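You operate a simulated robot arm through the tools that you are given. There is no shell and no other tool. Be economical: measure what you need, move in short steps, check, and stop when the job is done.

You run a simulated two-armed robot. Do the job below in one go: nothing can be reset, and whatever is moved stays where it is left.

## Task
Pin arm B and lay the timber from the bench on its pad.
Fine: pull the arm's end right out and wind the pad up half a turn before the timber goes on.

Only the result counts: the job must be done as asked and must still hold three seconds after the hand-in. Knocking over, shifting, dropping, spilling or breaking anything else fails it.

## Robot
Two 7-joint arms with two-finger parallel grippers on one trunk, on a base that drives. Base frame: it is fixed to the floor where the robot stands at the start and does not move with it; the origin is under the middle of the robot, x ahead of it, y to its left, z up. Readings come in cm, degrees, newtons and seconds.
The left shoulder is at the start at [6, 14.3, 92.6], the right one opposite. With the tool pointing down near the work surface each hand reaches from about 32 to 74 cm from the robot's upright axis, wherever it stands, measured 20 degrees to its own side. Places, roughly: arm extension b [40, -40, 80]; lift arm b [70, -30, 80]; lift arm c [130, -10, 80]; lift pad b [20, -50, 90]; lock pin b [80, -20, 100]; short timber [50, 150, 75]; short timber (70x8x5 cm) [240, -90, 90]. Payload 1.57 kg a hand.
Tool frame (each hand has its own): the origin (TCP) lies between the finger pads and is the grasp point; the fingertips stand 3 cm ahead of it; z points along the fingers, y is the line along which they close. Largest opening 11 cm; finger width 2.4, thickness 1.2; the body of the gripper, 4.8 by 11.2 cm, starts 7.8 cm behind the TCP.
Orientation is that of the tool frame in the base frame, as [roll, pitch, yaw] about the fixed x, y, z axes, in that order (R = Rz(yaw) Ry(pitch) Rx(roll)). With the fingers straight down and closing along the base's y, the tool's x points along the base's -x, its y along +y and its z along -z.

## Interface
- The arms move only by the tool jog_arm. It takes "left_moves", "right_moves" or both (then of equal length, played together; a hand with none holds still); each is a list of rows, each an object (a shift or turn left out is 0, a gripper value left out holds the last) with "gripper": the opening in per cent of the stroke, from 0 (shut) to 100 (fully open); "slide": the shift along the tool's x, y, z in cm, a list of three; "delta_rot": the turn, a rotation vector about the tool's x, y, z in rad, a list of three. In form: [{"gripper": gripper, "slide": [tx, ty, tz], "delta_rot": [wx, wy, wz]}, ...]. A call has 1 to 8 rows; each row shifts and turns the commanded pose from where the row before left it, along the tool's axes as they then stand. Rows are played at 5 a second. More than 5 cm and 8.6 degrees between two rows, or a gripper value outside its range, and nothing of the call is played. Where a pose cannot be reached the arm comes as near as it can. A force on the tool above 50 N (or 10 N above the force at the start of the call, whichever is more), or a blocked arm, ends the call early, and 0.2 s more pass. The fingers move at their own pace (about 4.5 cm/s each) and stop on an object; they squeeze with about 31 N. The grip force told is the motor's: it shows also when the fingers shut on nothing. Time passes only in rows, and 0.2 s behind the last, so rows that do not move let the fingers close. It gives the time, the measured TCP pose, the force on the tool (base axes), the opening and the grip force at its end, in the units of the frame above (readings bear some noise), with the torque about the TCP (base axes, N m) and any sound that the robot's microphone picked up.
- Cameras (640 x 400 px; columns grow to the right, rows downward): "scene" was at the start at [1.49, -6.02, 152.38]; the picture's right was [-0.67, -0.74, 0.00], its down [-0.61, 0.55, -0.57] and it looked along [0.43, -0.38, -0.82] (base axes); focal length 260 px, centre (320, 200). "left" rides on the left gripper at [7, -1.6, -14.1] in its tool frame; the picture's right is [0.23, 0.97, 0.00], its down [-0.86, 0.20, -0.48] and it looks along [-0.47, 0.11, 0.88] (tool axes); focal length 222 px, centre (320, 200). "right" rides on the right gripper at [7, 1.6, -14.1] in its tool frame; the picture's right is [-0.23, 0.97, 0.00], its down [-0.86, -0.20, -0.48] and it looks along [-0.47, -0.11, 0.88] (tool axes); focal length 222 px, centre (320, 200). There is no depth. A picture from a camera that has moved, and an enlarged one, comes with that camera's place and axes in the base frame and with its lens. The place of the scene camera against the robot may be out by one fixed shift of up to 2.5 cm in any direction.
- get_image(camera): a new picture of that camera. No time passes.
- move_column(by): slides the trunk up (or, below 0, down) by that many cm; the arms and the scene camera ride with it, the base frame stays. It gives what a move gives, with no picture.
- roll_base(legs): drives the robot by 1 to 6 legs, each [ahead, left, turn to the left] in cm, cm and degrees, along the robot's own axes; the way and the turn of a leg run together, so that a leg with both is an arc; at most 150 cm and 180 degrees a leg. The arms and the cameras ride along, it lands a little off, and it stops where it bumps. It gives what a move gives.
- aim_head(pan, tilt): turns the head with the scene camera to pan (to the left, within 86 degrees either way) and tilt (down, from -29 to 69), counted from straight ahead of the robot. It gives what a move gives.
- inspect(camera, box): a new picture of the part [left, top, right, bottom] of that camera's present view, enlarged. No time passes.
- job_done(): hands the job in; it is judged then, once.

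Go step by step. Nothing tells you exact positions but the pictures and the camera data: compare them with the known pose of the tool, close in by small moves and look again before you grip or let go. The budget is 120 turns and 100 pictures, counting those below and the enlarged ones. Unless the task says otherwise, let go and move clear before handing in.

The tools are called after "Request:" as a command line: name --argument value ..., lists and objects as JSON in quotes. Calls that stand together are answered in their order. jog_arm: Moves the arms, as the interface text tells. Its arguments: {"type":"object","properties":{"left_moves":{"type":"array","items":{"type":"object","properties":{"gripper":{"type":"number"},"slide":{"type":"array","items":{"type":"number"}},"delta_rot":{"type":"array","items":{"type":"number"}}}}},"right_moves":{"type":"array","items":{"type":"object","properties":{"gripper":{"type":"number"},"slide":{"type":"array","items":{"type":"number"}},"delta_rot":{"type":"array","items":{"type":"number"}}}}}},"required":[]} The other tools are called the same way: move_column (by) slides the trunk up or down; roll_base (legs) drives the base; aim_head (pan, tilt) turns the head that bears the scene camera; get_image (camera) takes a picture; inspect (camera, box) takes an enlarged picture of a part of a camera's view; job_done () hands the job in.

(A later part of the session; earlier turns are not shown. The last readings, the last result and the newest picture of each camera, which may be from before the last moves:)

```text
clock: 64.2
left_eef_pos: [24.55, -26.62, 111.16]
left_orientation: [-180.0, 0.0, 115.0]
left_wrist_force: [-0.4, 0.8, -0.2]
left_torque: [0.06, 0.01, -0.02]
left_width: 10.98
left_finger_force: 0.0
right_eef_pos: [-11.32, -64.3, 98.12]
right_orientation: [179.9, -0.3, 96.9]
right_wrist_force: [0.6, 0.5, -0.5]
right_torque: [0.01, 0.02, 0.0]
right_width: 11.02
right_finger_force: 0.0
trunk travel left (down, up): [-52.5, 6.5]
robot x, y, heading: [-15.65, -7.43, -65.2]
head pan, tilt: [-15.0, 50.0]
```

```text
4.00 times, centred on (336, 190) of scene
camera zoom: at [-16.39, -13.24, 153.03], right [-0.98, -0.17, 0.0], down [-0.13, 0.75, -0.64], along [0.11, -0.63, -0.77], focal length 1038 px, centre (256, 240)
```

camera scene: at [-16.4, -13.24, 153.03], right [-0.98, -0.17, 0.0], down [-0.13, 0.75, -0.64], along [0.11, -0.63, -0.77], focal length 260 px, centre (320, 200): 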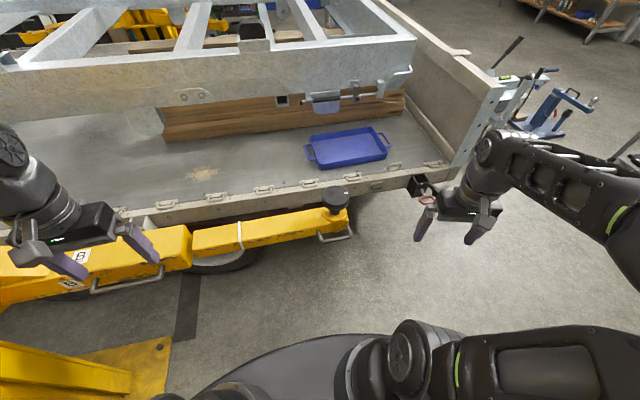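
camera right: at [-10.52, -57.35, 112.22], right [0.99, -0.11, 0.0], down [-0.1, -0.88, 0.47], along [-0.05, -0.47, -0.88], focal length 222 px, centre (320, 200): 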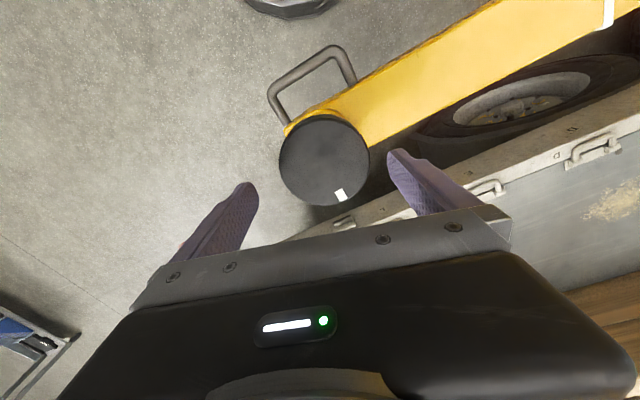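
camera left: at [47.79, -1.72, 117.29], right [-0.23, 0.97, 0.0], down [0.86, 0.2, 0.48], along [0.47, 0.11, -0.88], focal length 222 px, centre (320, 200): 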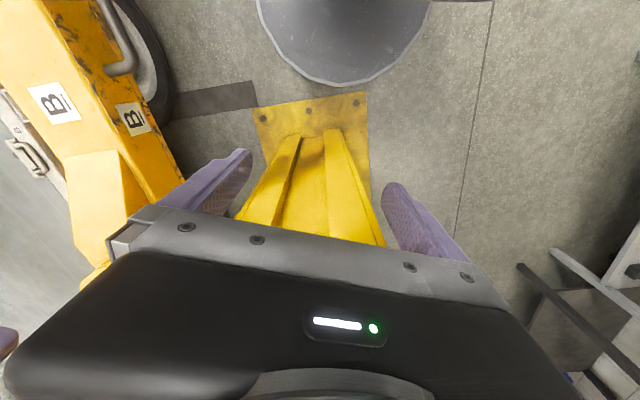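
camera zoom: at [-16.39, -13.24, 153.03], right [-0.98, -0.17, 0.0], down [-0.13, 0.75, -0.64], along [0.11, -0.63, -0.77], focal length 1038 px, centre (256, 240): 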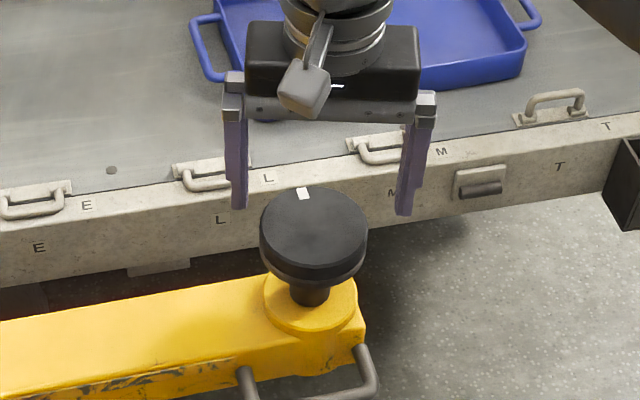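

The mark has turned about 87°. I re-centre by half a centimetre, go down, and grip for the second quarter.

Request:
jog_arm --right_moves '[{"slide": [0.43, 0.65, 0]}, {"slide": [0, 0, 2.7]}, {"slide": [0, 0, 2.7]}, {"gripper": 0}, {}, {}, {}]'

Request:
jog_arm --right_moves '[{"delta_rot": [0, 0, -0.136]}, {"slide": [0, 0, -0.03], "delta_rot": [0, 0, -0.136]}, {"slide": [0, 0, -0.03], "delta_rot": [0, 0, -0.136]}, {"slide": [0, 0, -0.03], "delta_rot": [0, 0, -0.136]}, {"slide": [0, 0, -0.03], "delta_rot": [0, 0, -0.136]}, {"slide": [0, 0, -0.03], "delta_rot": [0, 0, -0.136]}]'

Request:
jog_arm --right_moves '[{"slide": [0, 0, -0.03], "delta_rot": [0, 0, -0.136]}, {"slide": [0, 0, -0.03], "delta_rot": [0, 0, -0.136]}, {"slide": [0, 0, -0.03], "delta_rot": [0, 0, -0.136]}, {"slide": [0, 0, -0.03], "delta_rot": [0, 0, -0.136]}, {"slide": [0, 0, -0.03], "delta_rot": [0, 0, -0.136]}, {"slide": [0, 0, -0.03], "delta_rot": [0, 0, -0.136]}]'

Request:
inspect --camera "scene" --box '[256, 140, 416, 240]'

```text
clock: 65.8
left_eef_pos: [24.41, -26.65, 111.3]
left_orientation: [-180.0, 0.0, 114.9]
left_wrist_force: [-0.6, -0.5, -0.2]
left_torque: [-0.01, 0.01, 0.02]
left_width: 10.98
left_finger_force: 0.0
right_eef_pos: [-10.97, -63.91, 92.7]
right_orientation: [179.9, -0.3, 97.0]
right_wrist_force: [-8.9, -2.5, -0.2]
right_torque: [-0.61, 0.97, -0.04]
right_width: 8.33
right_finger_force: 35.4
trunk travel left (down, up): [-52.5, 6.5]
robot x, y, heading: [-15.68, -6.89, -65.1]
head pan, tilt: [-15.0, 50.0]
```

```text
clock: 67.2
left_eef_pos: [24.59, -26.75, 111.27]
left_orientation: [-180.0, -0.2, 115.0]
left_wrist_force: [0.2, 0.5, -0.3]
left_torque: [0.0, 0.01, 0.0]
left_width: 11.0
left_finger_force: 0.1
right_eef_pos: [-10.8, -63.94, 92.86]
right_orientation: [179.7, -0.3, 144.0]
right_wrist_force: [-8.9, -2.8, -16.7]
right_torque: [-1.85, 2.09, -0.07]
right_width: 8.34
right_finger_force: 44.9
trunk travel left (down, up): [-52.5, 6.5]
robot x, y, heading: [-15.47, -6.95, -65.2]
head pan, tilt: [-15.0, 50.0]
```

```text
clock: 68.6
left_eef_pos: [24.52, -26.82, 111.3]
left_orientation: [179.9, -0.1, 114.9]
left_wrist_force: [-0.2, 0.5, 0.5]
left_torque: [0.01, 0.0, -0.01]
left_width: 10.95
left_finger_force: 0.0
right_eef_pos: [-10.81, -63.86, 92.99]
right_orientation: [179.6, 0.2, -169.4]
right_wrist_force: [-7.5, -4.3, -18.5]
right_torque: [-0.58, 0.73, -0.06]
right_width: 8.37
right_finger_force: 45.1
trunk travel left (down, up): [-52.5, 6.5]
robot x, y, heading: [-15.61, -7.11, -65.2]
head pan, tilt: [-15.0, 50.0]
```

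```text
4.00 times, centred on (336, 190) of scene
camera zoom: at [-16.46, -13.46, 153.02], right [-0.98, -0.17, 0.0], down [-0.13, 0.76, -0.64], along [0.11, -0.63, -0.77], focal length 1038 px, centre (256, 240)
```

zoom: 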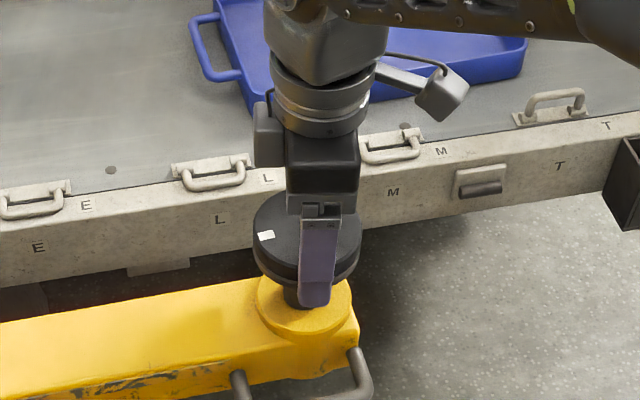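

The mark now stands nearly opposite to where it began. I let go, lift clear, and measure it.

Request:
jog_arm --right_moves '[{"gripper": 100}, {}, {"slide": [0, 0, -3]}, {"slide": [0, 0, -3]}, {"slide": [0, 0, -3]}, {"slide": [5, 0, 0]}, {"slide": [5, 0, 0]}, {"slide": [5, 0, 0]}]'

Request:
inspect --camera "scene" --box '[256, 140, 416, 240]'

```text
clock: 70.4
left_eef_pos: [24.45, -26.6, 111.28]
left_orientation: [180.0, -0.1, 115.0]
left_wrist_force: [0.4, 0.0, 0.3]
left_torque: [-0.03, -0.01, -0.03]
left_width: 10.99
left_finger_force: 0.1
right_eef_pos: [-25.56, -66.71, 102.07]
right_orientation: [179.7, 0.0, -169.4]
right_wrist_force: [-0.2, 0.7, 0.2]
right_torque: [-0.05, -0.04, -0.03]
right_width: 11.0
right_finger_force: 0.0
trunk travel left (down, up): [-52.5, 6.5]
robot x, y, heading: [-15.46, -7.21, -65.2]
head pan, tilt: [-15.0, 50.0]
```

```text
4.00 times, centred on (336, 190) of scene
camera zoom: at [-16.5, -13.25, 153.03], right [-0.98, -0.17, 0.0], down [-0.13, 0.75, -0.64], along [0.11, -0.63, -0.77], focal length 1038 px, centre (256, 240)
```

zoom: 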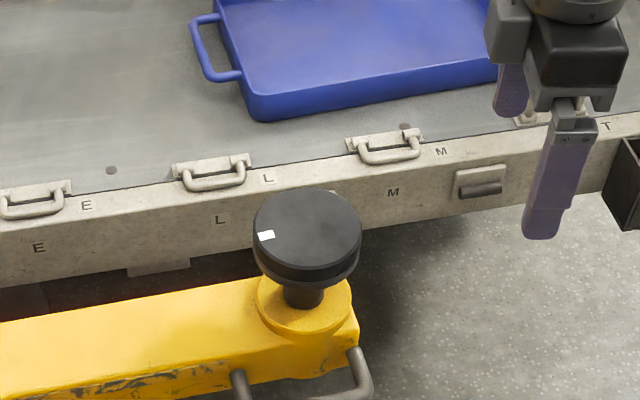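

The mark stands about 175–180° round: half a turn. But the pad end shifted about 1 cm back inward, so I shall push it out again to its stop with the inner finger, straddling the pad along the arm's axis.

Request:
jog_arm --right_moves '[{"delta_rot": [0, 0, 0.1486]}, {"delta_rot": [0, 0, 0.1486]}, {"delta_rot": [0, 0, 0.1486]}, {"delta_rot": [0, 0, 0.1486]}, {"delta_rot": [0, 0, 0.1486]}, {"delta_rot": [0, 0, 0.1486]}, {"delta_rot": [0, 0, 0.1486]}, {"delta_rot": [0, 0, 0.1486]}]'

Request:
jog_arm --right_moves '[{"delta_rot": [0, 0, 0.1486]}, {"slide": [-0.9, 3.7, 0]}, {"slide": [-0.9, 3.7, 0]}, {"slide": [-0.8, 3.7, 0]}, {"slide": [-0.8, 3.6, 0]}, {"slide": [0, 0, 4]}]'

Request:
get_image --camera "right"

```text
clock: 72.2
left_eef_pos: [24.66, -26.67, 111.18]
left_orientation: [-179.8, 0.0, 114.9]
left_wrist_force: [-0.4, -0.6, -0.3]
left_torque: [0.0, 0.02, 0.0]
left_width: 11.0
left_finger_force: 0.0
right_eef_pos: [-25.5, -66.49, 102.12]
right_orientation: [179.7, -0.2, 122.3]
right_wrist_force: [0.1, -0.9, 0.5]
right_torque: [-0.01, 0.03, 0.0]
right_width: 10.99
right_finger_force: 0.0
trunk travel left (down, up): [-52.5, 6.5]
robot x, y, heading: [-15.6, -7.15, -65.1]
head pan, tilt: [-15.0, 50.0]
```

```text
clock: 73.6
left_eef_pos: [24.68, -26.62, 111.24]
left_orientation: [-180.0, -0.1, 115.0]
left_wrist_force: [-0.6, -0.8, 0.0]
left_torque: [0.02, 0.0, 0.0]
left_width: 11.01
left_finger_force: 0.0
right_eef_pos: [-10.8, -63.78, 98.24]
right_orientation: [179.8, -0.2, 114.1]
right_wrist_force: [-0.5, 0.0, -0.4]
right_torque: [0.03, 0.0, -0.04]
right_width: 11.0
right_finger_force: 0.0
trunk travel left (down, up): [-52.5, 6.5]
robot x, y, heading: [-15.5, -7.08, -65.2]
head pan, tilt: [-15.0, 50.0]
```

```text
36 pictures are left
camera right: at [-12.12, -56.93, 112.35], right [0.98, 0.19, 0.0], down [0.16, -0.86, 0.47], along [0.09, -0.47, -0.88], focal length 222 px, centre (320, 200)
```

right: 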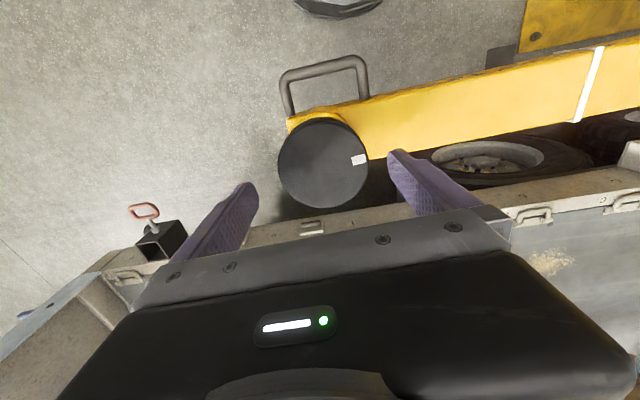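

Pad centre at (-10.6,-63.6), as expected. I go down around it and push outward in small steps.

Request:
jog_arm --right_moves '[{"slide": [0, 0.2, 2.7]}, {"slide": [0, 0, 2.7]}, {"slide": [0, -0.7, 0]}, {"slide": [0, -0.7, 0]}, {"slide": [0, -0.6, 0]}, {}]'

Request:
inspect --camera "scene" --box '[256, 140, 416, 240]'

```text
clock: 75.0
left_eef_pos: [24.69, -26.57, 111.15]
left_orientation: [-180.0, 0.0, 115.0]
left_wrist_force: [-0.8, -0.5, 0.8]
left_torque: [0.01, 0.0, 0.03]
left_width: 10.99
left_finger_force: 0.0
right_eef_pos: [-12.35, -64.4, 92.67]
right_orientation: [179.8, -0.1, 113.9]
right_wrist_force: [6.0, 2.6, -1.4]
right_torque: [-0.16, 0.03, -0.02]
right_width: 11.0
right_finger_force: 0.1
trunk travel left (down, up): [-52.5, 6.5]
robot x, y, heading: [-15.41, -6.81, -65.0]
head pan, tilt: [-15.0, 50.0]
```

```text
4.00 times, centred on (336, 190) of scene
camera zoom: at [-16.28, -13.21, 153.03], right [-0.98, -0.17, 0.0], down [-0.13, 0.75, -0.64], along [0.11, -0.63, -0.77], focal length 1038 px, centre (256, 240)
```

zoom: 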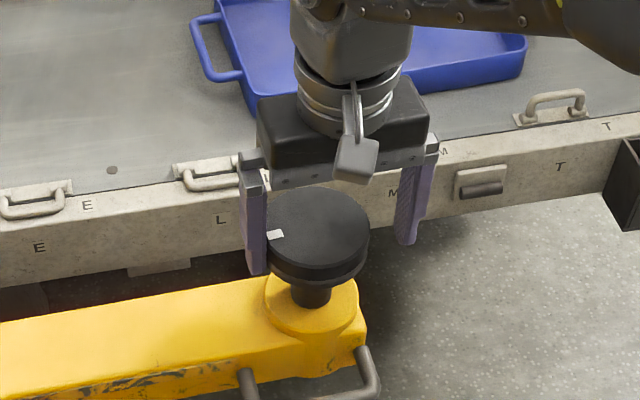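

It slides out at only 6 N; I go on until the stop resists.

Request:
jog_arm --right_moves '[{"slide": [0, -0.5, 0]}, {"slide": [0, -0.5, 0]}, {"slide": [0, -0.4, 0]}, {"slide": [0, -0.4, 0]}, {"slide": [0, -0.4, 0]}, {}]'

Request:
inspect --camera "scene" --box '[256, 140, 416, 240]'

```text
clock: 76.2
left_eef_pos: [24.66, -26.6, 111.25]
left_orientation: [-180.0, 0.0, 115.1]
left_wrist_force: [-0.8, -0.9, 0.5]
left_torque: [0.04, -0.06, -0.05]
left_width: 10.99
left_finger_force: 0.0
right_eef_pos: [-12.79, -64.64, 92.7]
right_orientation: [178.7, -0.1, 114.9]
right_wrist_force: [13.5, 4.8, -1.6]
right_torque: [-0.07, 0.16, 0.02]
right_width: 11.01
right_finger_force: 0.1
trunk travel left (down, up): [-52.5, 6.5]
robot x, y, heading: [-15.33, -7.15, -64.9]
head pan, tilt: [-15.0, 50.0]
stopped in row 5 (right hand): the force on the tool passed its limit at 52 N (the readings are from after the stop); the commanded pose is now the measured one
```

```text
4.00 times, centred on (336, 190) of scene
camera zoom: at [-16.4, -13.27, 153.03], right [-0.98, -0.18, 0.0], down [-0.13, 0.75, -0.64], along [0.11, -0.63, -0.77], focal length 1038 px, centre (256, 240)
```

zoom: 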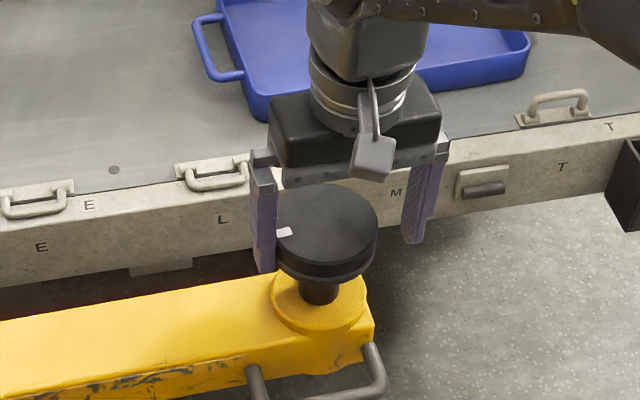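

The stop resists at 52 N: right out again, and the mark is still half a turn round. I free the finger, lift, and verify.

Request:
jog_arm --right_moves '[{"slide": [0, 0.7, 0]}, {"slide": [0, 0.7, 0]}, {"slide": [0, 0, -3]}, {"slide": [0, 0, -4]}, {"slide": [0, 0, -3]}, {"slide": [5, 0, 0]}, {"slide": [5, 0, 0]}, {"slide": [5, 0, 0]}]'

Request:
get_image --camera "scene"

Request:
inspect --camera "scene" --box '[256, 140, 416, 240]'

```text
clock: 78.0
left_eef_pos: [24.63, -26.39, 111.21]
left_orientation: [-180.0, 0.0, 115.1]
left_wrist_force: [-0.1, -0.1, -0.8]
left_torque: [-0.03, -0.01, -0.02]
left_width: 11.02
left_finger_force: 0.2
right_eef_pos: [-18.25, -50.46, 102.9]
right_orientation: [178.9, -0.1, 114.6]
right_wrist_force: [-0.8, -0.4, -0.8]
right_torque: [0.0, 0.0, 0.02]
right_width: 10.98
right_finger_force: 0.1
trunk travel left (down, up): [-52.5, 6.5]
robot x, y, heading: [-15.57, -7.06, -64.9]
head pan, tilt: [-15.0, 50.0]
```

```text
33 pictures are left
camera scene: at [-16.42, -13.06, 153.04], right [-0.98, -0.17, 0.0], down [-0.13, 0.75, -0.64], along [0.11, -0.63, -0.77], focal length 260 px, centre (320, 200)
```

scene: 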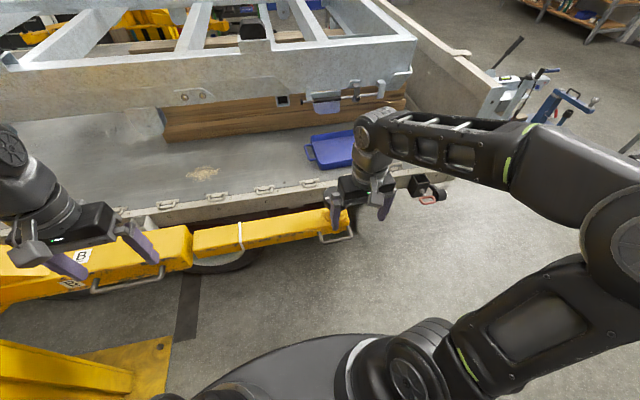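

```text
4.00 times, centred on (336, 190) of scene
camera zoom: at [-16.42, -13.06, 153.04], right [-0.98, -0.17, 0.0], down [-0.13, 0.75, -0.64], along [0.11, -0.63, -0.77], focal length 1038 px, centre (256, 240)
```

zoom: 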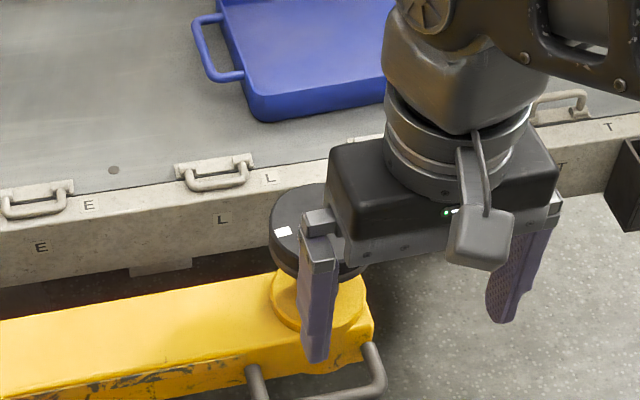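

The pad end stays out at its stop. Now for the timber: I turn round and drive to a stand before the bench for a first look.

Request:
jog_arm --right_moves '[{"slide": [0, 0, -4]}, {"slide": [0, 0, -3]}]'

Request:
roll_base --legs '[[0, 0, 90], [0, 0, 87], [60, -100, 0]]'

Request:
aim_head --pan 0 --tilt 45

Request:
get_image --camera "scene"

```text
clock: 78.6
left_eef_pos: [24.77, -26.43, 111.15]
left_orientation: [-179.8, 0.0, 115.1]
left_wrist_force: [0.1, 0.7, -0.2]
left_torque: [-0.01, -0.02, 0.0]
left_width: 11.01
left_finger_force: 0.1
right_eef_pos: [-18.51, -50.6, 109.91]
right_orientation: [179.1, -0.2, 114.6]
right_wrist_force: [0.0, 0.2, 0.7]
right_torque: [0.02, 0.01, -0.04]
right_width: 11.03
right_finger_force: 0.1
trunk travel left (down, up): [-52.5, 6.5]
robot x, y, heading: [-15.31, -7.27, -64.9]
head pan, tilt: [-15.0, 50.0]
```

```text
clock: 92.1
left_eef_pos: [16.98, 108.53, 111.18]
left_orientation: [179.9, 0.0, -69.1]
left_wrist_force: [0.6, -0.9, -0.8]
left_torque: [0.0, -0.01, 0.03]
left_width: 11.03
left_finger_force: 0.0
right_eef_pos: [61.89, 129.44, 109.87]
right_orientation: [179.1, -0.2, -69.7]
right_wrist_force: [0.1, 1.0, -0.1]
right_torque: [0.0, 0.02, 0.0]
right_width: 10.99
right_finger_force: 0.1
trunk travel left (down, up): [-52.5, 6.5]
robot x, y, heading: [55.94, 86.22, 110.9]
head pan, tilt: [-15.0, 50.0]
```

```text
clock: 92.8
left_eef_pos: [17.0, 108.5, 111.26]
left_orientation: [180.0, 0.1, -69.1]
left_wrist_force: [0.4, 0.2, 1.5]
left_torque: [-0.04, 0.07, 0.02]
left_width: 11.03
left_finger_force: 0.1
right_eef_pos: [61.98, 129.4, 109.84]
right_orientation: [179.1, -0.2, -69.6]
right_wrist_force: [-0.5, 0.3, -0.7]
right_torque: [0.01, 0.01, 0.03]
right_width: 11.0
right_finger_force: 0.1
trunk travel left (down, up): [-52.5, 6.5]
robot x, y, heading: [55.64, 86.48, 110.6]
head pan, tilt: [0.0, 45.0]
```

```text
31 pictures are left
camera scene: at [53.0, 89.88, 153.72], right [0.94, 0.35, 0.0], down [0.25, -0.66, -0.71], along [-0.25, 0.66, -0.71], focal length 260 px, centre (320, 200)
```

scene: 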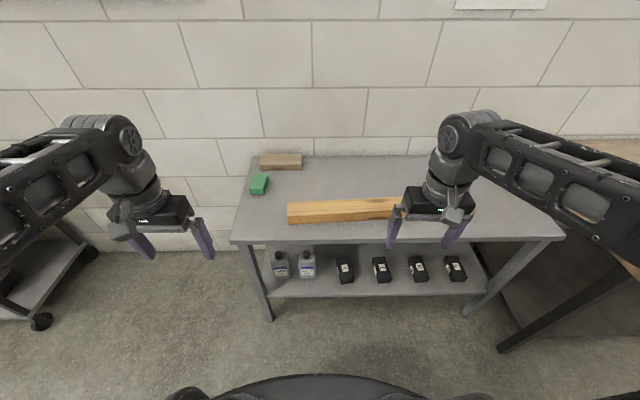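

The timber runs about (16,151)→(83,174), square to my heading. I drive in front of its middle and then look again with the hands turned to grip across it.

Request:
roll_base --legs '[[0, -21, 0], [15, 0, 0]]'

Request:
jog_arm --left_moves '[{"delta_rot": [0, 0, 0.149]}, {"delta_rot": [0, 0, 0.149]}, {"delta_rot": [0, 0, 0.149]}, {"delta_rot": [0, 0, 0.149]}, {"delta_rot": [0, 0, 0.149]}, {"delta_rot": [0, 0, 0.149]}, {"delta_rot": [0, 0, 0.149]}, {"delta_rot": [0, 0, 0.149]}]' --right_moves '[{"delta_rot": [0, 0, -0.149]}, {"delta_rot": [0, 0, -0.149]}, {"delta_rot": [0, 0, -0.149]}, {"delta_rot": [0, 0, -0.149]}, {"delta_rot": [0, 0, -0.149]}, {"delta_rot": [0, 0, -0.149]}, {"delta_rot": [0, 0, -0.149]}, {"delta_rot": [0, 0, -0.149]}]'

Request:
jog_arm --left_moves '[{"delta_rot": [0, 0, 0.149]}, {"delta_rot": [0, 0, 0.149]}, {"delta_rot": [0, 0, 0.08]}]' --right_moves '[{"delta_rot": [0, 0, -0.149]}, {"delta_rot": [0, 0, -0.149]}, {"delta_rot": [0, 0, -0.08]}]'

Request:
get_image --camera "scene"

```text
clock: 95.5
left_eef_pos: [31.32, 130.24, 111.1]
left_orientation: [-179.9, 0.0, -68.9]
left_wrist_force: [0.2, 0.4, 0.2]
left_torque: [-0.03, 0.02, 0.02]
left_width: 11.0
left_finger_force: 0.0
right_eef_pos: [76.18, 151.19, 109.92]
right_orientation: [179.1, -0.2, -69.6]
right_wrist_force: [0.2, 0.0, 0.2]
right_torque: [-0.02, 0.01, -0.01]
right_width: 11.01
right_finger_force: 0.0
trunk travel left (down, up): [-52.5, 6.5]
robot x, y, heading: [70.08, 107.58, 111.0]
head pan, tilt: [0.0, 45.0]
```

```text
clock: 97.3
left_eef_pos: [31.3, 130.1, 111.32]
left_orientation: [180.0, 0.1, -137.5]
left_wrist_force: [-0.3, -0.1, -0.7]
left_torque: [-0.02, 0.0, 0.04]
left_width: 10.99
left_finger_force: 0.1
right_eef_pos: [76.31, 151.09, 109.83]
right_orientation: [179.5, 0.9, -1.1]
right_wrist_force: [0.0, -0.3, 0.7]
right_torque: [0.04, 0.02, 0.0]
right_width: 10.99
right_finger_force: 0.0
trunk travel left (down, up): [-52.5, 6.5]
robot x, y, heading: [69.81, 108.07, 110.9]
head pan, tilt: [0.0, 45.0]
```

```text
clock: 98.1
left_eef_pos: [31.27, 130.11, 111.2]
left_orientation: [180.0, 0.0, -159.1]
left_wrist_force: [0.1, -0.1, 0.2]
left_torque: [0.02, -0.02, 0.0]
left_width: 11.0
left_finger_force: 0.2
right_eef_pos: [76.26, 151.11, 109.87]
right_orientation: [179.8, 0.9, 20.6]
right_wrist_force: [-0.2, -0.1, 0.7]
right_torque: [0.03, 0.0, -0.01]
right_width: 10.99
right_finger_force: 0.1
trunk travel left (down, up): [-52.5, 6.5]
robot x, y, heading: [70.35, 108.31, 110.9]
head pan, tilt: [0.0, 45.0]
```

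```text
30 pictures are left
camera scene: at [67.32, 111.5, 153.72], right [0.93, 0.36, 0.0], down [0.25, -0.66, -0.71], along [-0.25, 0.66, -0.71], focal length 260 px, centre (320, 200)
```

scene: 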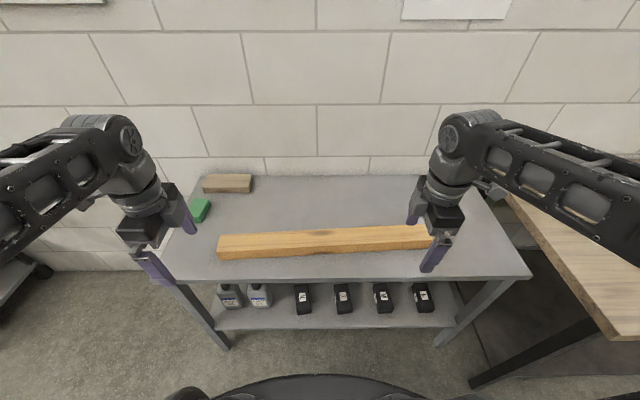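

Timber middle is about 60 cm ahead. I bring both hands over points 20 cm either side of it, lowering to z≈104, and look with the wrist cameras.

Request:
jog_arm --left_moves '[{"slide": [-1.42, 4.3, 1.2]}, {"slide": [-1.42, 4.3, 1.2]}, {"slide": [-1.42, 4.3, 1.2]}, {"slide": [-1.42, 4.3, 1.2]}, {"slide": [-1.42, 4.3, 1.2]}, {"slide": [-1.42, 4.3, 1.2]}]' --right_moves '[{"slide": [-0.2, -3.77, 1]}, {"slide": [-0.2, -3.77, 1]}, {"slide": [-0.2, -3.77, 1]}, {"slide": [-0.2, -3.77, 1]}, {"slide": [-0.2, -3.77, 1]}, {"slide": [-0.2, -3.77, 1]}]'

Request:
get_image --camera "left"

Request:
get_image --camera "right"

Request:
get_image --camera "scene"

```text
clock: 99.5
left_eef_pos: [30.08, 157.23, 103.93]
left_orientation: [-179.8, 0.0, -159.0]
left_wrist_force: [0.0, 0.4, 0.9]
left_torque: [-0.02, -0.04, -0.01]
left_width: 11.02
left_finger_force: 0.0
right_eef_pos: [66.76, 171.96, 103.92]
right_orientation: [179.9, 1.0, 20.4]
right_wrist_force: [-0.5, 0.1, 0.1]
right_torque: [-0.02, -0.06, -0.04]
right_width: 11.01
right_finger_force: 0.0
trunk travel left (down, up): [-52.5, 6.5]
robot x, y, heading: [70.3, 108.13, 110.8]
head pan, tilt: [0.0, 45.0]
```

```text
29 pictures are left
camera left: at [24.1, 153.12, 118.03], right [-0.56, 0.83, 0.0], down [0.73, 0.49, 0.48], along [0.4, 0.27, -0.88], focal length 222 px, centre (320, 200)
```

left: 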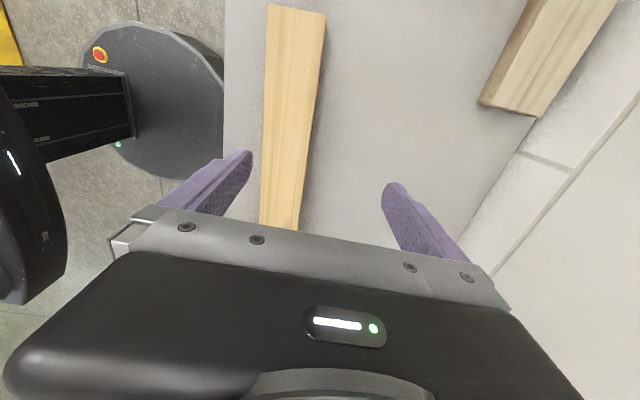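

```text
28 pictures are left
camera right: at [74.27, 173.01, 117.82], right [0.13, -0.99, 0.01], down [-0.86, -0.11, 0.49], along [-0.49, -0.07, -0.87], focal length 222 px, centre (320, 200)
```

right: 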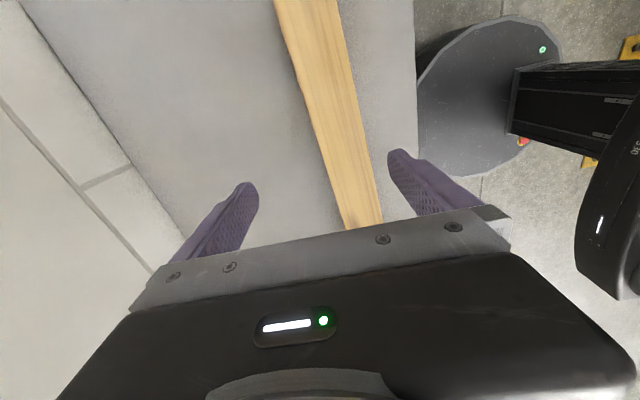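

```text
27 pictures are left
camera scene: at [67.21, 111.7, 153.71], right [0.93, 0.36, 0.0], down [0.25, -0.66, -0.71], along [-0.25, 0.66, -0.71], focal length 260 px, centre (320, 200)
```

scene: 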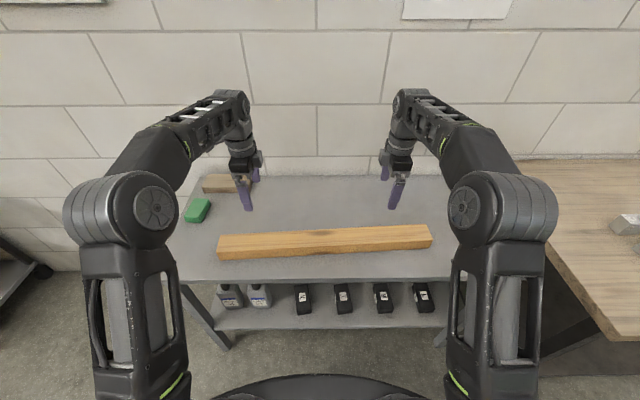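

The wrist cameras put the timber at 25° in the room, middle near (51,161). I turn 4° left, shift 5 cm right, draw the hands back 4 cm and lower to z 92.

Request:
roll_base --legs '[[0, 0, 4.1], [0, -4.9, 0]]'

Request:
jog_arm --left_moves '[{"slide": [0, -4.1, 0]}, {"slide": [0, 0, 4]}, {"slide": [0, 0, 4]}, {"slide": [0, 0, 4]}]' --right_moves '[{"slide": [0, 4.1, 0]}, {"slide": [0, 0, 4]}, {"slide": [0, 0, 4]}, {"slide": [0, 0, 4], "delta_rot": [0, -0.017, 0]}]'

Request:
get_image --camera "left"

Request:
get_image --camera "right"

```text
clock: 100.8
left_eef_pos: [31.36, 156.24, 104.03]
left_orientation: [180.0, -0.1, -154.9]
left_wrist_force: [0.4, -0.3, 0.1]
left_torque: [-0.01, 0.03, -0.03]
left_width: 10.98
left_finger_force: 0.1
right_eef_pos: [67.19, 173.73, 103.96]
right_orientation: [179.9, 1.0, 24.5]
right_wrist_force: [0.9, 0.4, 0.0]
right_torque: [-0.02, 0.06, 0.01]
right_width: 10.99
right_finger_force: 0.0
trunk travel left (down, up): [-52.5, 6.5]
robot x, y, heading: [74.66, 110.1, 115.1]
head pan, tilt: [0.0, 45.0]
```

```text
clock: 101.8
left_eef_pos: [32.97, 152.69, 91.84]
left_orientation: [-179.9, 0.1, -155.0]
left_wrist_force: [0.2, -0.6, 0.4]
left_torque: [-0.01, 0.03, -0.01]
left_width: 11.01
left_finger_force: 0.0
right_eef_pos: [68.62, 169.89, 91.82]
right_orientation: [179.9, 1.8, 24.4]
right_wrist_force: [-0.1, 0.8, -0.2]
right_torque: [-0.06, -0.02, 0.01]
right_width: 11.0
right_finger_force: 0.1
trunk travel left (down, up): [-52.5, 6.5]
robot x, y, heading: [74.7, 109.82, 115.0]
head pan, tilt: [0.0, 45.0]
```

```text
26 pictures are left
camera left: at [27.39, 148.14, 105.85], right [-0.62, 0.79, 0.0], down [0.69, 0.54, 0.48], along [0.38, 0.3, -0.88], focal length 222 px, centre (320, 200)
```

left: 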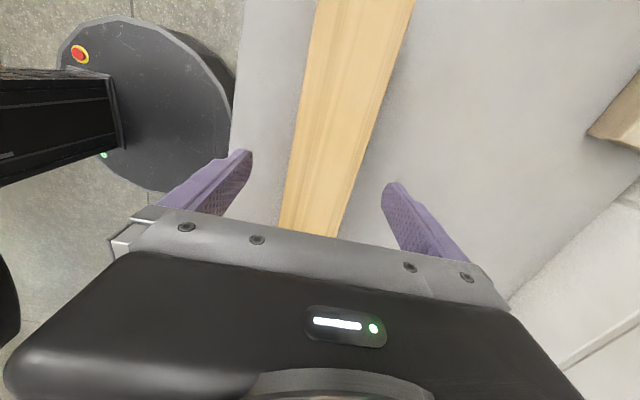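

```text
25 pictures are left
camera right: at [76.14, 171.54, 105.59], right [0.2, -0.98, 0.01], down [-0.85, -0.16, 0.51], along [-0.5, -0.11, -0.86], focal length 222 px, centre (320, 200)
```

right: 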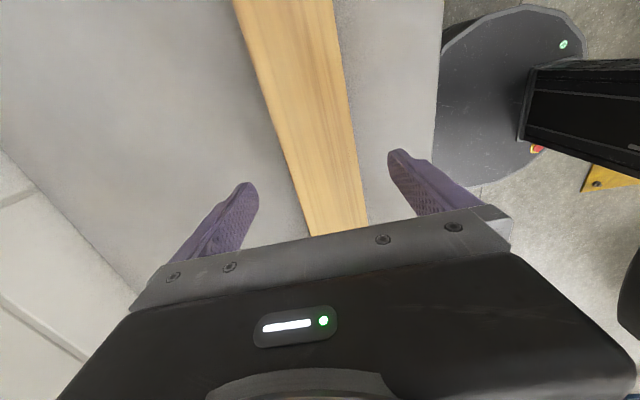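

Timber top is near z 81; the left hand needs +1.2 cm forward. I correct and go down most of the way.

Request:
jog_arm --left_moves '[{"slide": [0, 1.2, 0]}, {"slide": [0, 0, 4]}, {"slide": [0, 0, 4]}, {"slide": [0, 0, 2]}]' --right_moves '[{"slide": [0, 0, 0], "delta_rot": [0, 0.031, 0]}, {"slide": [0, 0, 4]}, {"slide": [0, 0, 4]}, {"slide": [0, 0, 2]}]'

Request:
get_image --camera "scene"

Request:
get_image --camera "left"

```text
clock: 103.0
left_eef_pos: [32.65, 153.6, 83.13]
left_orientation: [178.8, 0.0, -155.0]
left_wrist_force: [2.3, -7.0, 33.0]
left_torque: [-2.1, -0.8, -0.04]
left_width: 10.97
left_finger_force: 0.1
right_eef_pos: [68.75, 169.8, 82.99]
right_orientation: [-179.0, 0.1, 24.5]
right_wrist_force: [5.5, -5.9, 32.4]
right_torque: [-1.93, -1.11, 0.06]
right_width: 11.03
right_finger_force: 0.1
trunk travel left (down, up): [-52.5, 6.5]
robot x, y, heading: [74.57, 110.08, 115.2]
head pan, tilt: [0.0, 45.0]
stopped in row 4 (left hand): the force on the tool passed its limit at 56 N (the readings are from after the stop); the commanded pose is now the measured one
```

```text
24 pictures are left
camera scene: at [71.91, 112.67, 153.82], right [0.91, 0.42, 0.0], down [0.3, -0.64, -0.71], along [-0.3, 0.64, -0.7], focal length 260 px, centre (320, 200)
```

scene: 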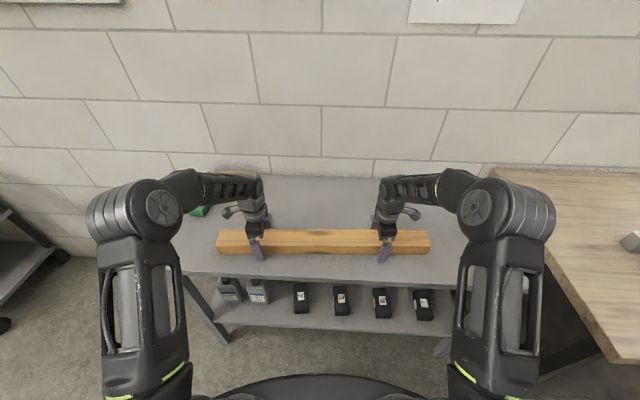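

```text
23 pictures are left
camera left: at [27.07, 148.82, 97.19], right [-0.62, 0.79, 0.02], down [0.69, 0.53, 0.48], along [0.37, 0.31, -0.87], focal length 222 px, centre (320, 200)
```

left: 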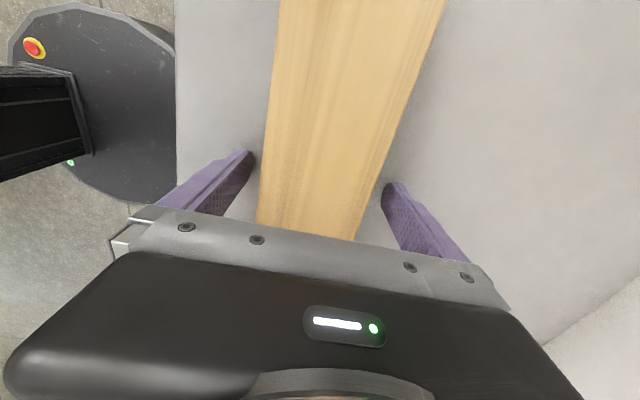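

Both near-side fingertips touched something at z 80 – probably the bench top. I check closely before closing.

Request:
inspect --camera "scene" --box '[210, 180, 434, 320]'

```text
2.86 times, centred on (322, 250) of scene
camera zoom: at [71.91, 112.67, 153.82], right [0.91, 0.42, 0.0], down [0.3, -0.64, -0.71], along [-0.3, 0.64, -0.7], focal length 741 px, centre (314, 57)
```

zoom: 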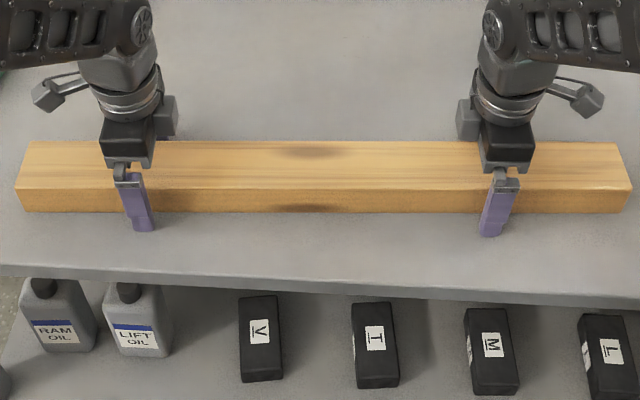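

They do stand on the bench, straddling the timber symmetrically. I lift half a centimetre and close both.

Request:
jog_arm --left_moves '[{"slide": [0, 0, -0.6], "delta_rot": [-0.02, 0, 0]}, {"gripper": 0}, {}, {}, {}, {}]' --right_moves '[{"slide": [0, 0, -0.6], "delta_rot": [0.017, 0, 0]}, {"gripper": 0}, {}, {}, {}, {}]'

```text
clock: 103.8
left_eef_pos: [32.92, 153.04, 83.05]
left_orientation: [179.3, 0.1, -154.9]
left_wrist_force: [7.6, -13.5, 18.3]
left_torque: [-1.68, -0.85, 0.01]
left_width: 7.33
left_finger_force: 9.9
right_eef_pos: [68.73, 169.64, 83.11]
right_orientation: [-178.4, 0.0, 24.5]
right_wrist_force: [3.2, -4.0, 7.2]
right_torque: [-0.42, -0.43, 0.2]
right_width: 7.11
right_finger_force: 8.9
trunk travel left (down, up): [-52.5, 6.5]
robot x, y, heading: [74.91, 110.06, 115.1]
head pan, tilt: [0.0, 45.0]
stopped in row 4 (left hand): the force on the tool passed its limit at 50 N (the readings are from after the stop); the commanded pose is now the measured one
```

The fingers are still rubbing on the bench while closing; I ease up a little and let them finish.

Request:
jog_arm --left_moves '[{"slide": [0, 0, -0.4]}, {}, {}, {}]' --right_moves '[{"slide": [0, 0, -0.4]}, {}, {}, {}]'

Request:
inspect --camera "scene" --box '[210, 180, 434, 320]'

```text
clock: 104.8
left_eef_pos: [32.72, 153.62, 83.17]
left_orientation: [179.1, 0.0, -154.9]
left_wrist_force: [0.4, 0.1, 0.3]
left_torque: [1.11, 0.31, -0.89]
left_width: 6.99
left_finger_force: 30.9
right_eef_pos: [68.66, 170.13, 83.26]
right_orientation: [-178.5, 0.1, 24.6]
right_wrist_force: [0.6, 1.3, -8.3]
right_torque: [-0.73, -1.2, 0.68]
right_width: 7.03
right_finger_force: 30.8
trunk travel left (down, up): [-52.5, 6.5]
robot x, y, heading: [74.63, 109.99, 115.1]
head pan, tilt: [0.0, 45.0]
```

```text
2.86 times, centred on (322, 250) of scene
camera zoom: at [71.5, 113.54, 153.71], right [0.91, 0.42, 0.0], down [0.3, -0.64, -0.71], along [-0.3, 0.64, -0.71], focal length 741 px, centre (314, 57)
```

zoom: 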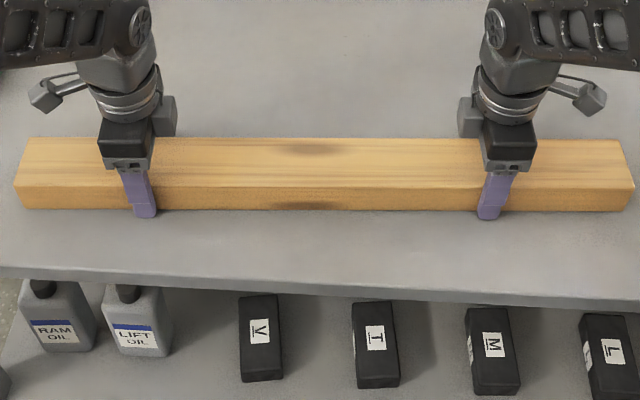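

Gripped by both hands at 7 cm. I lift together.

Request:
jog_arm --left_moves '[{"slide": [0, 0, -1]}, {"slide": [0, 0, -2]}, {"slide": [0, 0, -3]}, {"slide": [0, 0, -3]}, {"slide": [0, 0, -3]}, {"slide": [0, 0, -3]}, {"slide": [0, 0, -3]}]' --right_moves '[{"slide": [0, 0, -1]}, {"slide": [0, 0, -2]}, {"slide": [0, 0, -3]}, {"slide": [0, 0, -3]}, {"slide": [0, 0, -3]}, {"slide": [0, 0, -3]}, {"slide": [0, 0, -3]}]'

Request:
get_image --camera "scene"

```text
clock: 106.4
left_eef_pos: [32.72, 153.09, 101.34]
left_orientation: [179.1, 0.0, -154.9]
left_wrist_force: [3.5, -1.8, -6.8]
left_torque: [0.98, 0.97, -0.56]
left_width: 7.0
left_finger_force: 31.3
right_eef_pos: [68.73, 169.61, 101.44]
right_orientation: [-178.4, 0.1, 24.4]
right_wrist_force: [-2.1, 1.7, -4.1]
right_torque: [-1.31, -0.13, -0.43]
right_width: 6.96
right_finger_force: 31.3
trunk travel left (down, up): [-52.5, 6.5]
robot x, y, heading: [74.48, 109.85, 115.2]
head pan, tilt: [0.0, 45.0]
```

```text
20 pictures are left
camera scene: at [71.53, 113.44, 153.72], right [0.91, 0.42, 0.0], down [0.3, -0.64, -0.71], along [-0.3, 0.64, -0.71], focal length 260 px, centre (320, 200)
```

scene: 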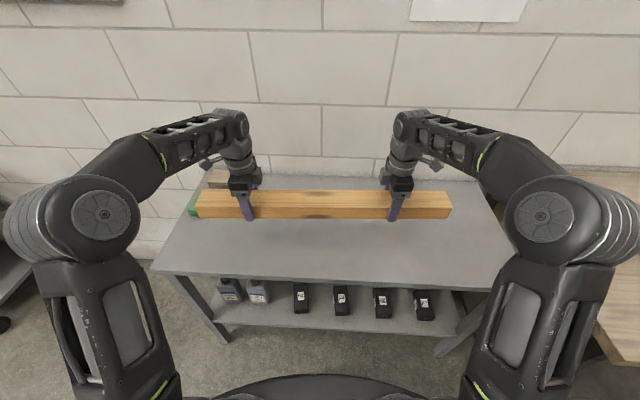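

The timber weighs about 11 N and hangs level. I raise the trunk 4 cm for clearance, back away from the bench, and turn round in open floor.

Request:
move_column --by 4

Request:
roll_base --legs '[[-25, 0, 0], [0, 110, 0], [0, 0, -90], [0, 0, -91]]'

Request:
aim_head --pan -8 --tilt 48

Request:
get_image --camera "scene"

```text
clock: 107.3
left_eef_pos: [32.69, 153.18, 105.38]
left_orientation: [179.0, 0.0, -155.1]
left_wrist_force: [2.7, -1.8, -7.4]
left_torque: [0.65, 0.67, -0.71]
left_width: 7.05
left_finger_force: 31.0
right_eef_pos: [68.62, 169.64, 105.36]
right_orientation: [-178.4, 0.2, 24.6]
right_wrist_force: [-4.0, 0.7, -2.0]
right_torque: [-1.22, 0.5, -0.42]
right_width: 7.02
right_finger_force: 31.0
trunk travel left (down, up): [-56.5, 2.5]
robot x, y, heading: [74.61, 109.62, 115.3]
head pan, tilt: [0.0, 45.0]
```

```text
clock: 122.0
left_eef_pos: [27.94, -3.65, 105.36]
left_orientation: [179.1, 0.0, 22.4]
left_wrist_force: [-6.0, -0.6, -4.5]
left_torque: [-0.97, -0.46, -0.74]
left_width: 7.01
left_finger_force: 31.2
right_eef_pos: [-8.83, -18.38, 105.37]
right_orientation: [-178.5, 0.2, -158.0]
right_wrist_force: [5.8, 0.6, -6.0]
right_torque: [1.04, 0.31, 0.13]
right_width: 6.99
right_finger_force: 31.0
trunk travel left (down, up): [-56.5, 2.5]
robot x, y, heading: [-11.96, 41.65, -67.6]
head pan, tilt: [0.0, 45.0]
```

```text
clock: 122.6
left_eef_pos: [27.96, -3.65, 105.4]
left_orientation: [179.1, 0.1, 22.5]
left_wrist_force: [-1.1, 1.5, -7.1]
left_torque: [-0.97, -0.49, -0.57]
left_width: 7.0
left_finger_force: 31.4
right_eef_pos: [-8.83, -18.51, 105.36]
right_orientation: [-178.5, 0.2, -158.0]
right_wrist_force: [0.8, -1.5, -4.3]
right_torque: [1.16, 0.1, -0.19]
right_width: 6.99
right_finger_force: 30.6
trunk travel left (down, up): [-56.5, 2.5]
robot x, y, heading: [-11.92, 41.44, -67.6]
head pan, tilt: [-8.0, 48.0]
```

```text
19 pictures are left
camera scene: at [-12.02, 35.33, 157.3], right [-0.97, -0.25, 0.0], down [-0.19, 0.72, -0.67], along [0.17, -0.65, -0.74], focal length 260 px, centre (320, 200)
```

scene: 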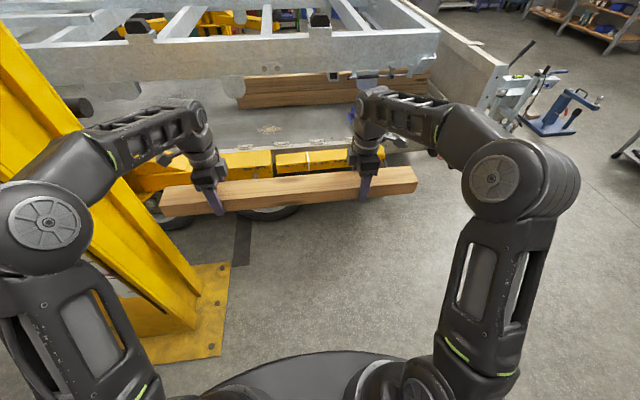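

All well. I strafe right and approach to 6 cm short of the pad, then look.

Request:
roll_base --legs '[[0, -39.8, 0], [35, 0, 0]]'

Request:
aim_head --pan 0 --tilt 52

Request:
get_image --camera "scene"

Request:
get_image --camera "right"

Request:
get_image --camera "left"

```text
clock: 126.9
left_eef_pos: [5.06, -50.43, 105.34]
left_orientation: [179.2, 0.0, 22.5]
left_wrist_force: [-1.0, 1.8, -4.2]
left_torque: [-0.98, -0.29, -0.77]
left_width: 7.02
left_finger_force: 31.0
right_eef_pos: [-31.54, -65.19, 105.32]
right_orientation: [-178.7, 0.3, -157.9]
right_wrist_force: [1.9, -0.9, -6.4]
right_torque: [0.93, 0.5, 0.17]
right_width: 7.01
right_finger_force: 30.7
trunk travel left (down, up): [-56.5, 2.5]
robot x, y, heading: [-34.45, -4.96, -67.5]
head pan, tilt: [-8.0, 48.0]
```

```text
clock: 127.6
left_eef_pos: [5.12, -50.29, 105.34]
left_orientation: [179.1, 0.0, 22.6]
left_wrist_force: [-1.3, 1.4, -5.8]
left_torque: [-1.0, -0.55, -0.51]
left_width: 7.0
left_finger_force: 31.4
right_eef_pos: [-31.63, -65.22, 105.31]
right_orientation: [-178.5, 0.2, -158.0]
right_wrist_force: [1.2, -1.1, -4.1]
right_torque: [1.15, 0.12, -0.21]
right_width: 6.99
right_finger_force: 31.0
trunk travel left (down, up): [-56.5, 2.5]
robot x, y, heading: [-34.86, -5.13, -67.2]
head pan, tilt: [0.0, 52.0]
```

```text
18 pictures are left
camera scene: at [-33.96, -10.66, 156.76], right [-0.92, -0.38, 0.0], down [-0.3, 0.73, -0.62], along [0.24, -0.57, -0.79], focal length 260 px, centre (320, 200)
```

scene: 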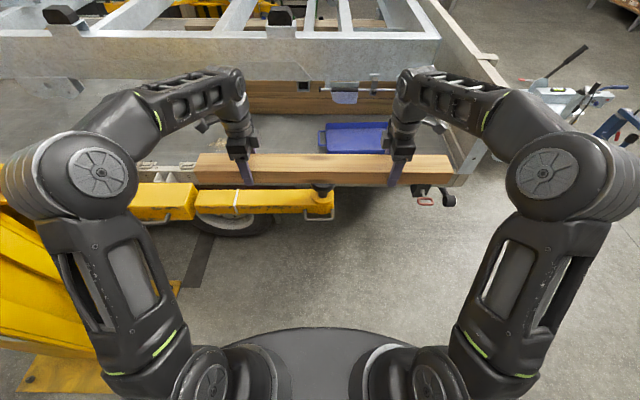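

```text
17 pictures are left
camera right: at [-38.79, -65.95, 119.32], right [-0.15, 0.99, -0.02], down [0.86, 0.15, 0.49], along [0.48, 0.05, -0.87], focal length 222 px, centre (320, 200)
```

right: 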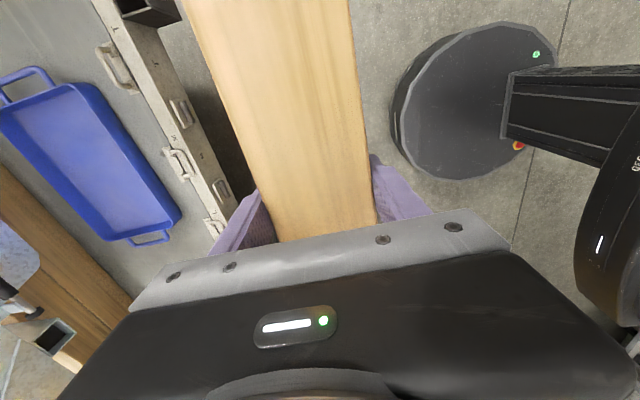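

```text
16 pictures are left
camera left: at [10.74, -46.03, 119.45], right [0.58, -0.81, 0.02], down [-0.72, -0.5, 0.48], along [-0.38, -0.29, -0.88], focal length 222 px, centre (320, 200)
```

left: 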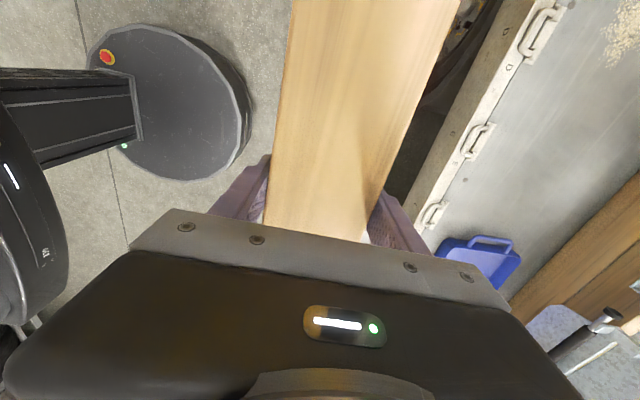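

Request:
inspect --camera "scene" --box '[272, 150, 368, 210]'

```text
6.67 times, centred on (320, 180) of scene
camera zoom: at [-33.96, -10.66, 156.76], right [-0.92, -0.38, 0.0], down [-0.3, 0.73, -0.62], along [0.24, -0.57, -0.79], focal length 1730 px, centre (320, 333)
```

zoom: 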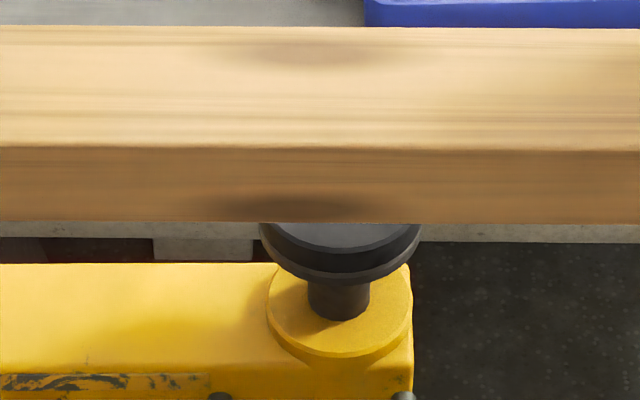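

By combined estimates the pad is 6.9 cm further ahead and 1.2 cm to the right of the timber's middle. I drive that and lower the trunk most of the way.

Request:
roll_base --legs '[[6.9, -1.2, 0]]'

Request:
move_column --by -6.5

Request:
inspect --camera "scene" --box '[256, 150, 384, 230]'

Request:
get_image --camera "right"

```text
clock: 128.6
left_eef_pos: [6.62, -57.24, 105.3]
left_orientation: [179.2, 0.0, 22.5]
left_wrist_force: [0.4, 2.1, -7.0]
left_torque: [-1.19, -0.55, -0.91]
left_width: 7.02
left_finger_force: 31.4
right_eef_pos: [-30.07, -72.16, 105.2]
right_orientation: [-178.5, 0.2, -158.0]
right_wrist_force: [2.1, -2.1, -5.4]
right_torque: [1.44, 0.17, -0.03]
right_width: 7.01
right_finger_force: 30.0
trunk travel left (down, up): [-56.5, 2.5]
robot x, y, heading: [-33.4, -11.76, -67.4]
head pan, tilt: [0.0, 52.0]
```

```text
clock: 129.7
left_eef_pos: [6.61, -57.13, 98.82]
left_orientation: [179.1, 0.0, 22.4]
left_wrist_force: [-0.7, 1.7, -6.0]
left_torque: [-1.21, -0.6, -0.72]
left_width: 7.01
left_finger_force: 31.0
right_eef_pos: [-30.12, -71.82, 98.86]
right_orientation: [-178.4, 0.2, -158.0]
right_wrist_force: [1.4, -2.4, -3.9]
right_torque: [1.42, 0.1, -0.13]
right_width: 6.99
right_finger_force: 31.1
trunk travel left (down, up): [-50.0, 9.0]
robot x, y, heading: [-33.45, -12.09, -67.6]
head pan, tilt: [0.0, 52.0]
```

```text
5.00 times, centred on (320, 190) of scene
camera zoom: at [-32.46, -17.46, 150.27], right [-0.92, -0.38, 0.0], down [-0.3, 0.73, -0.62], along [0.24, -0.57, -0.79], focal length 1297 px, centre (320, 250)
```

zoom: 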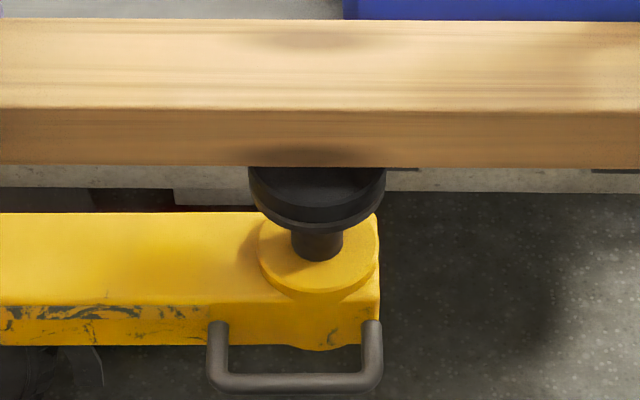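

```text
13 pictures are left
camera right: at [-37.31, -72.77, 112.83], right [-0.15, 0.99, -0.02], down [0.86, 0.15, 0.49], along [0.48, 0.05, -0.87], focal length 222 px, centre (320, 200)
```

right: 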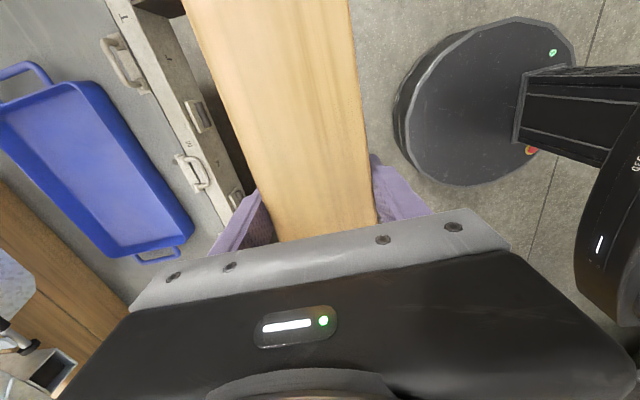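

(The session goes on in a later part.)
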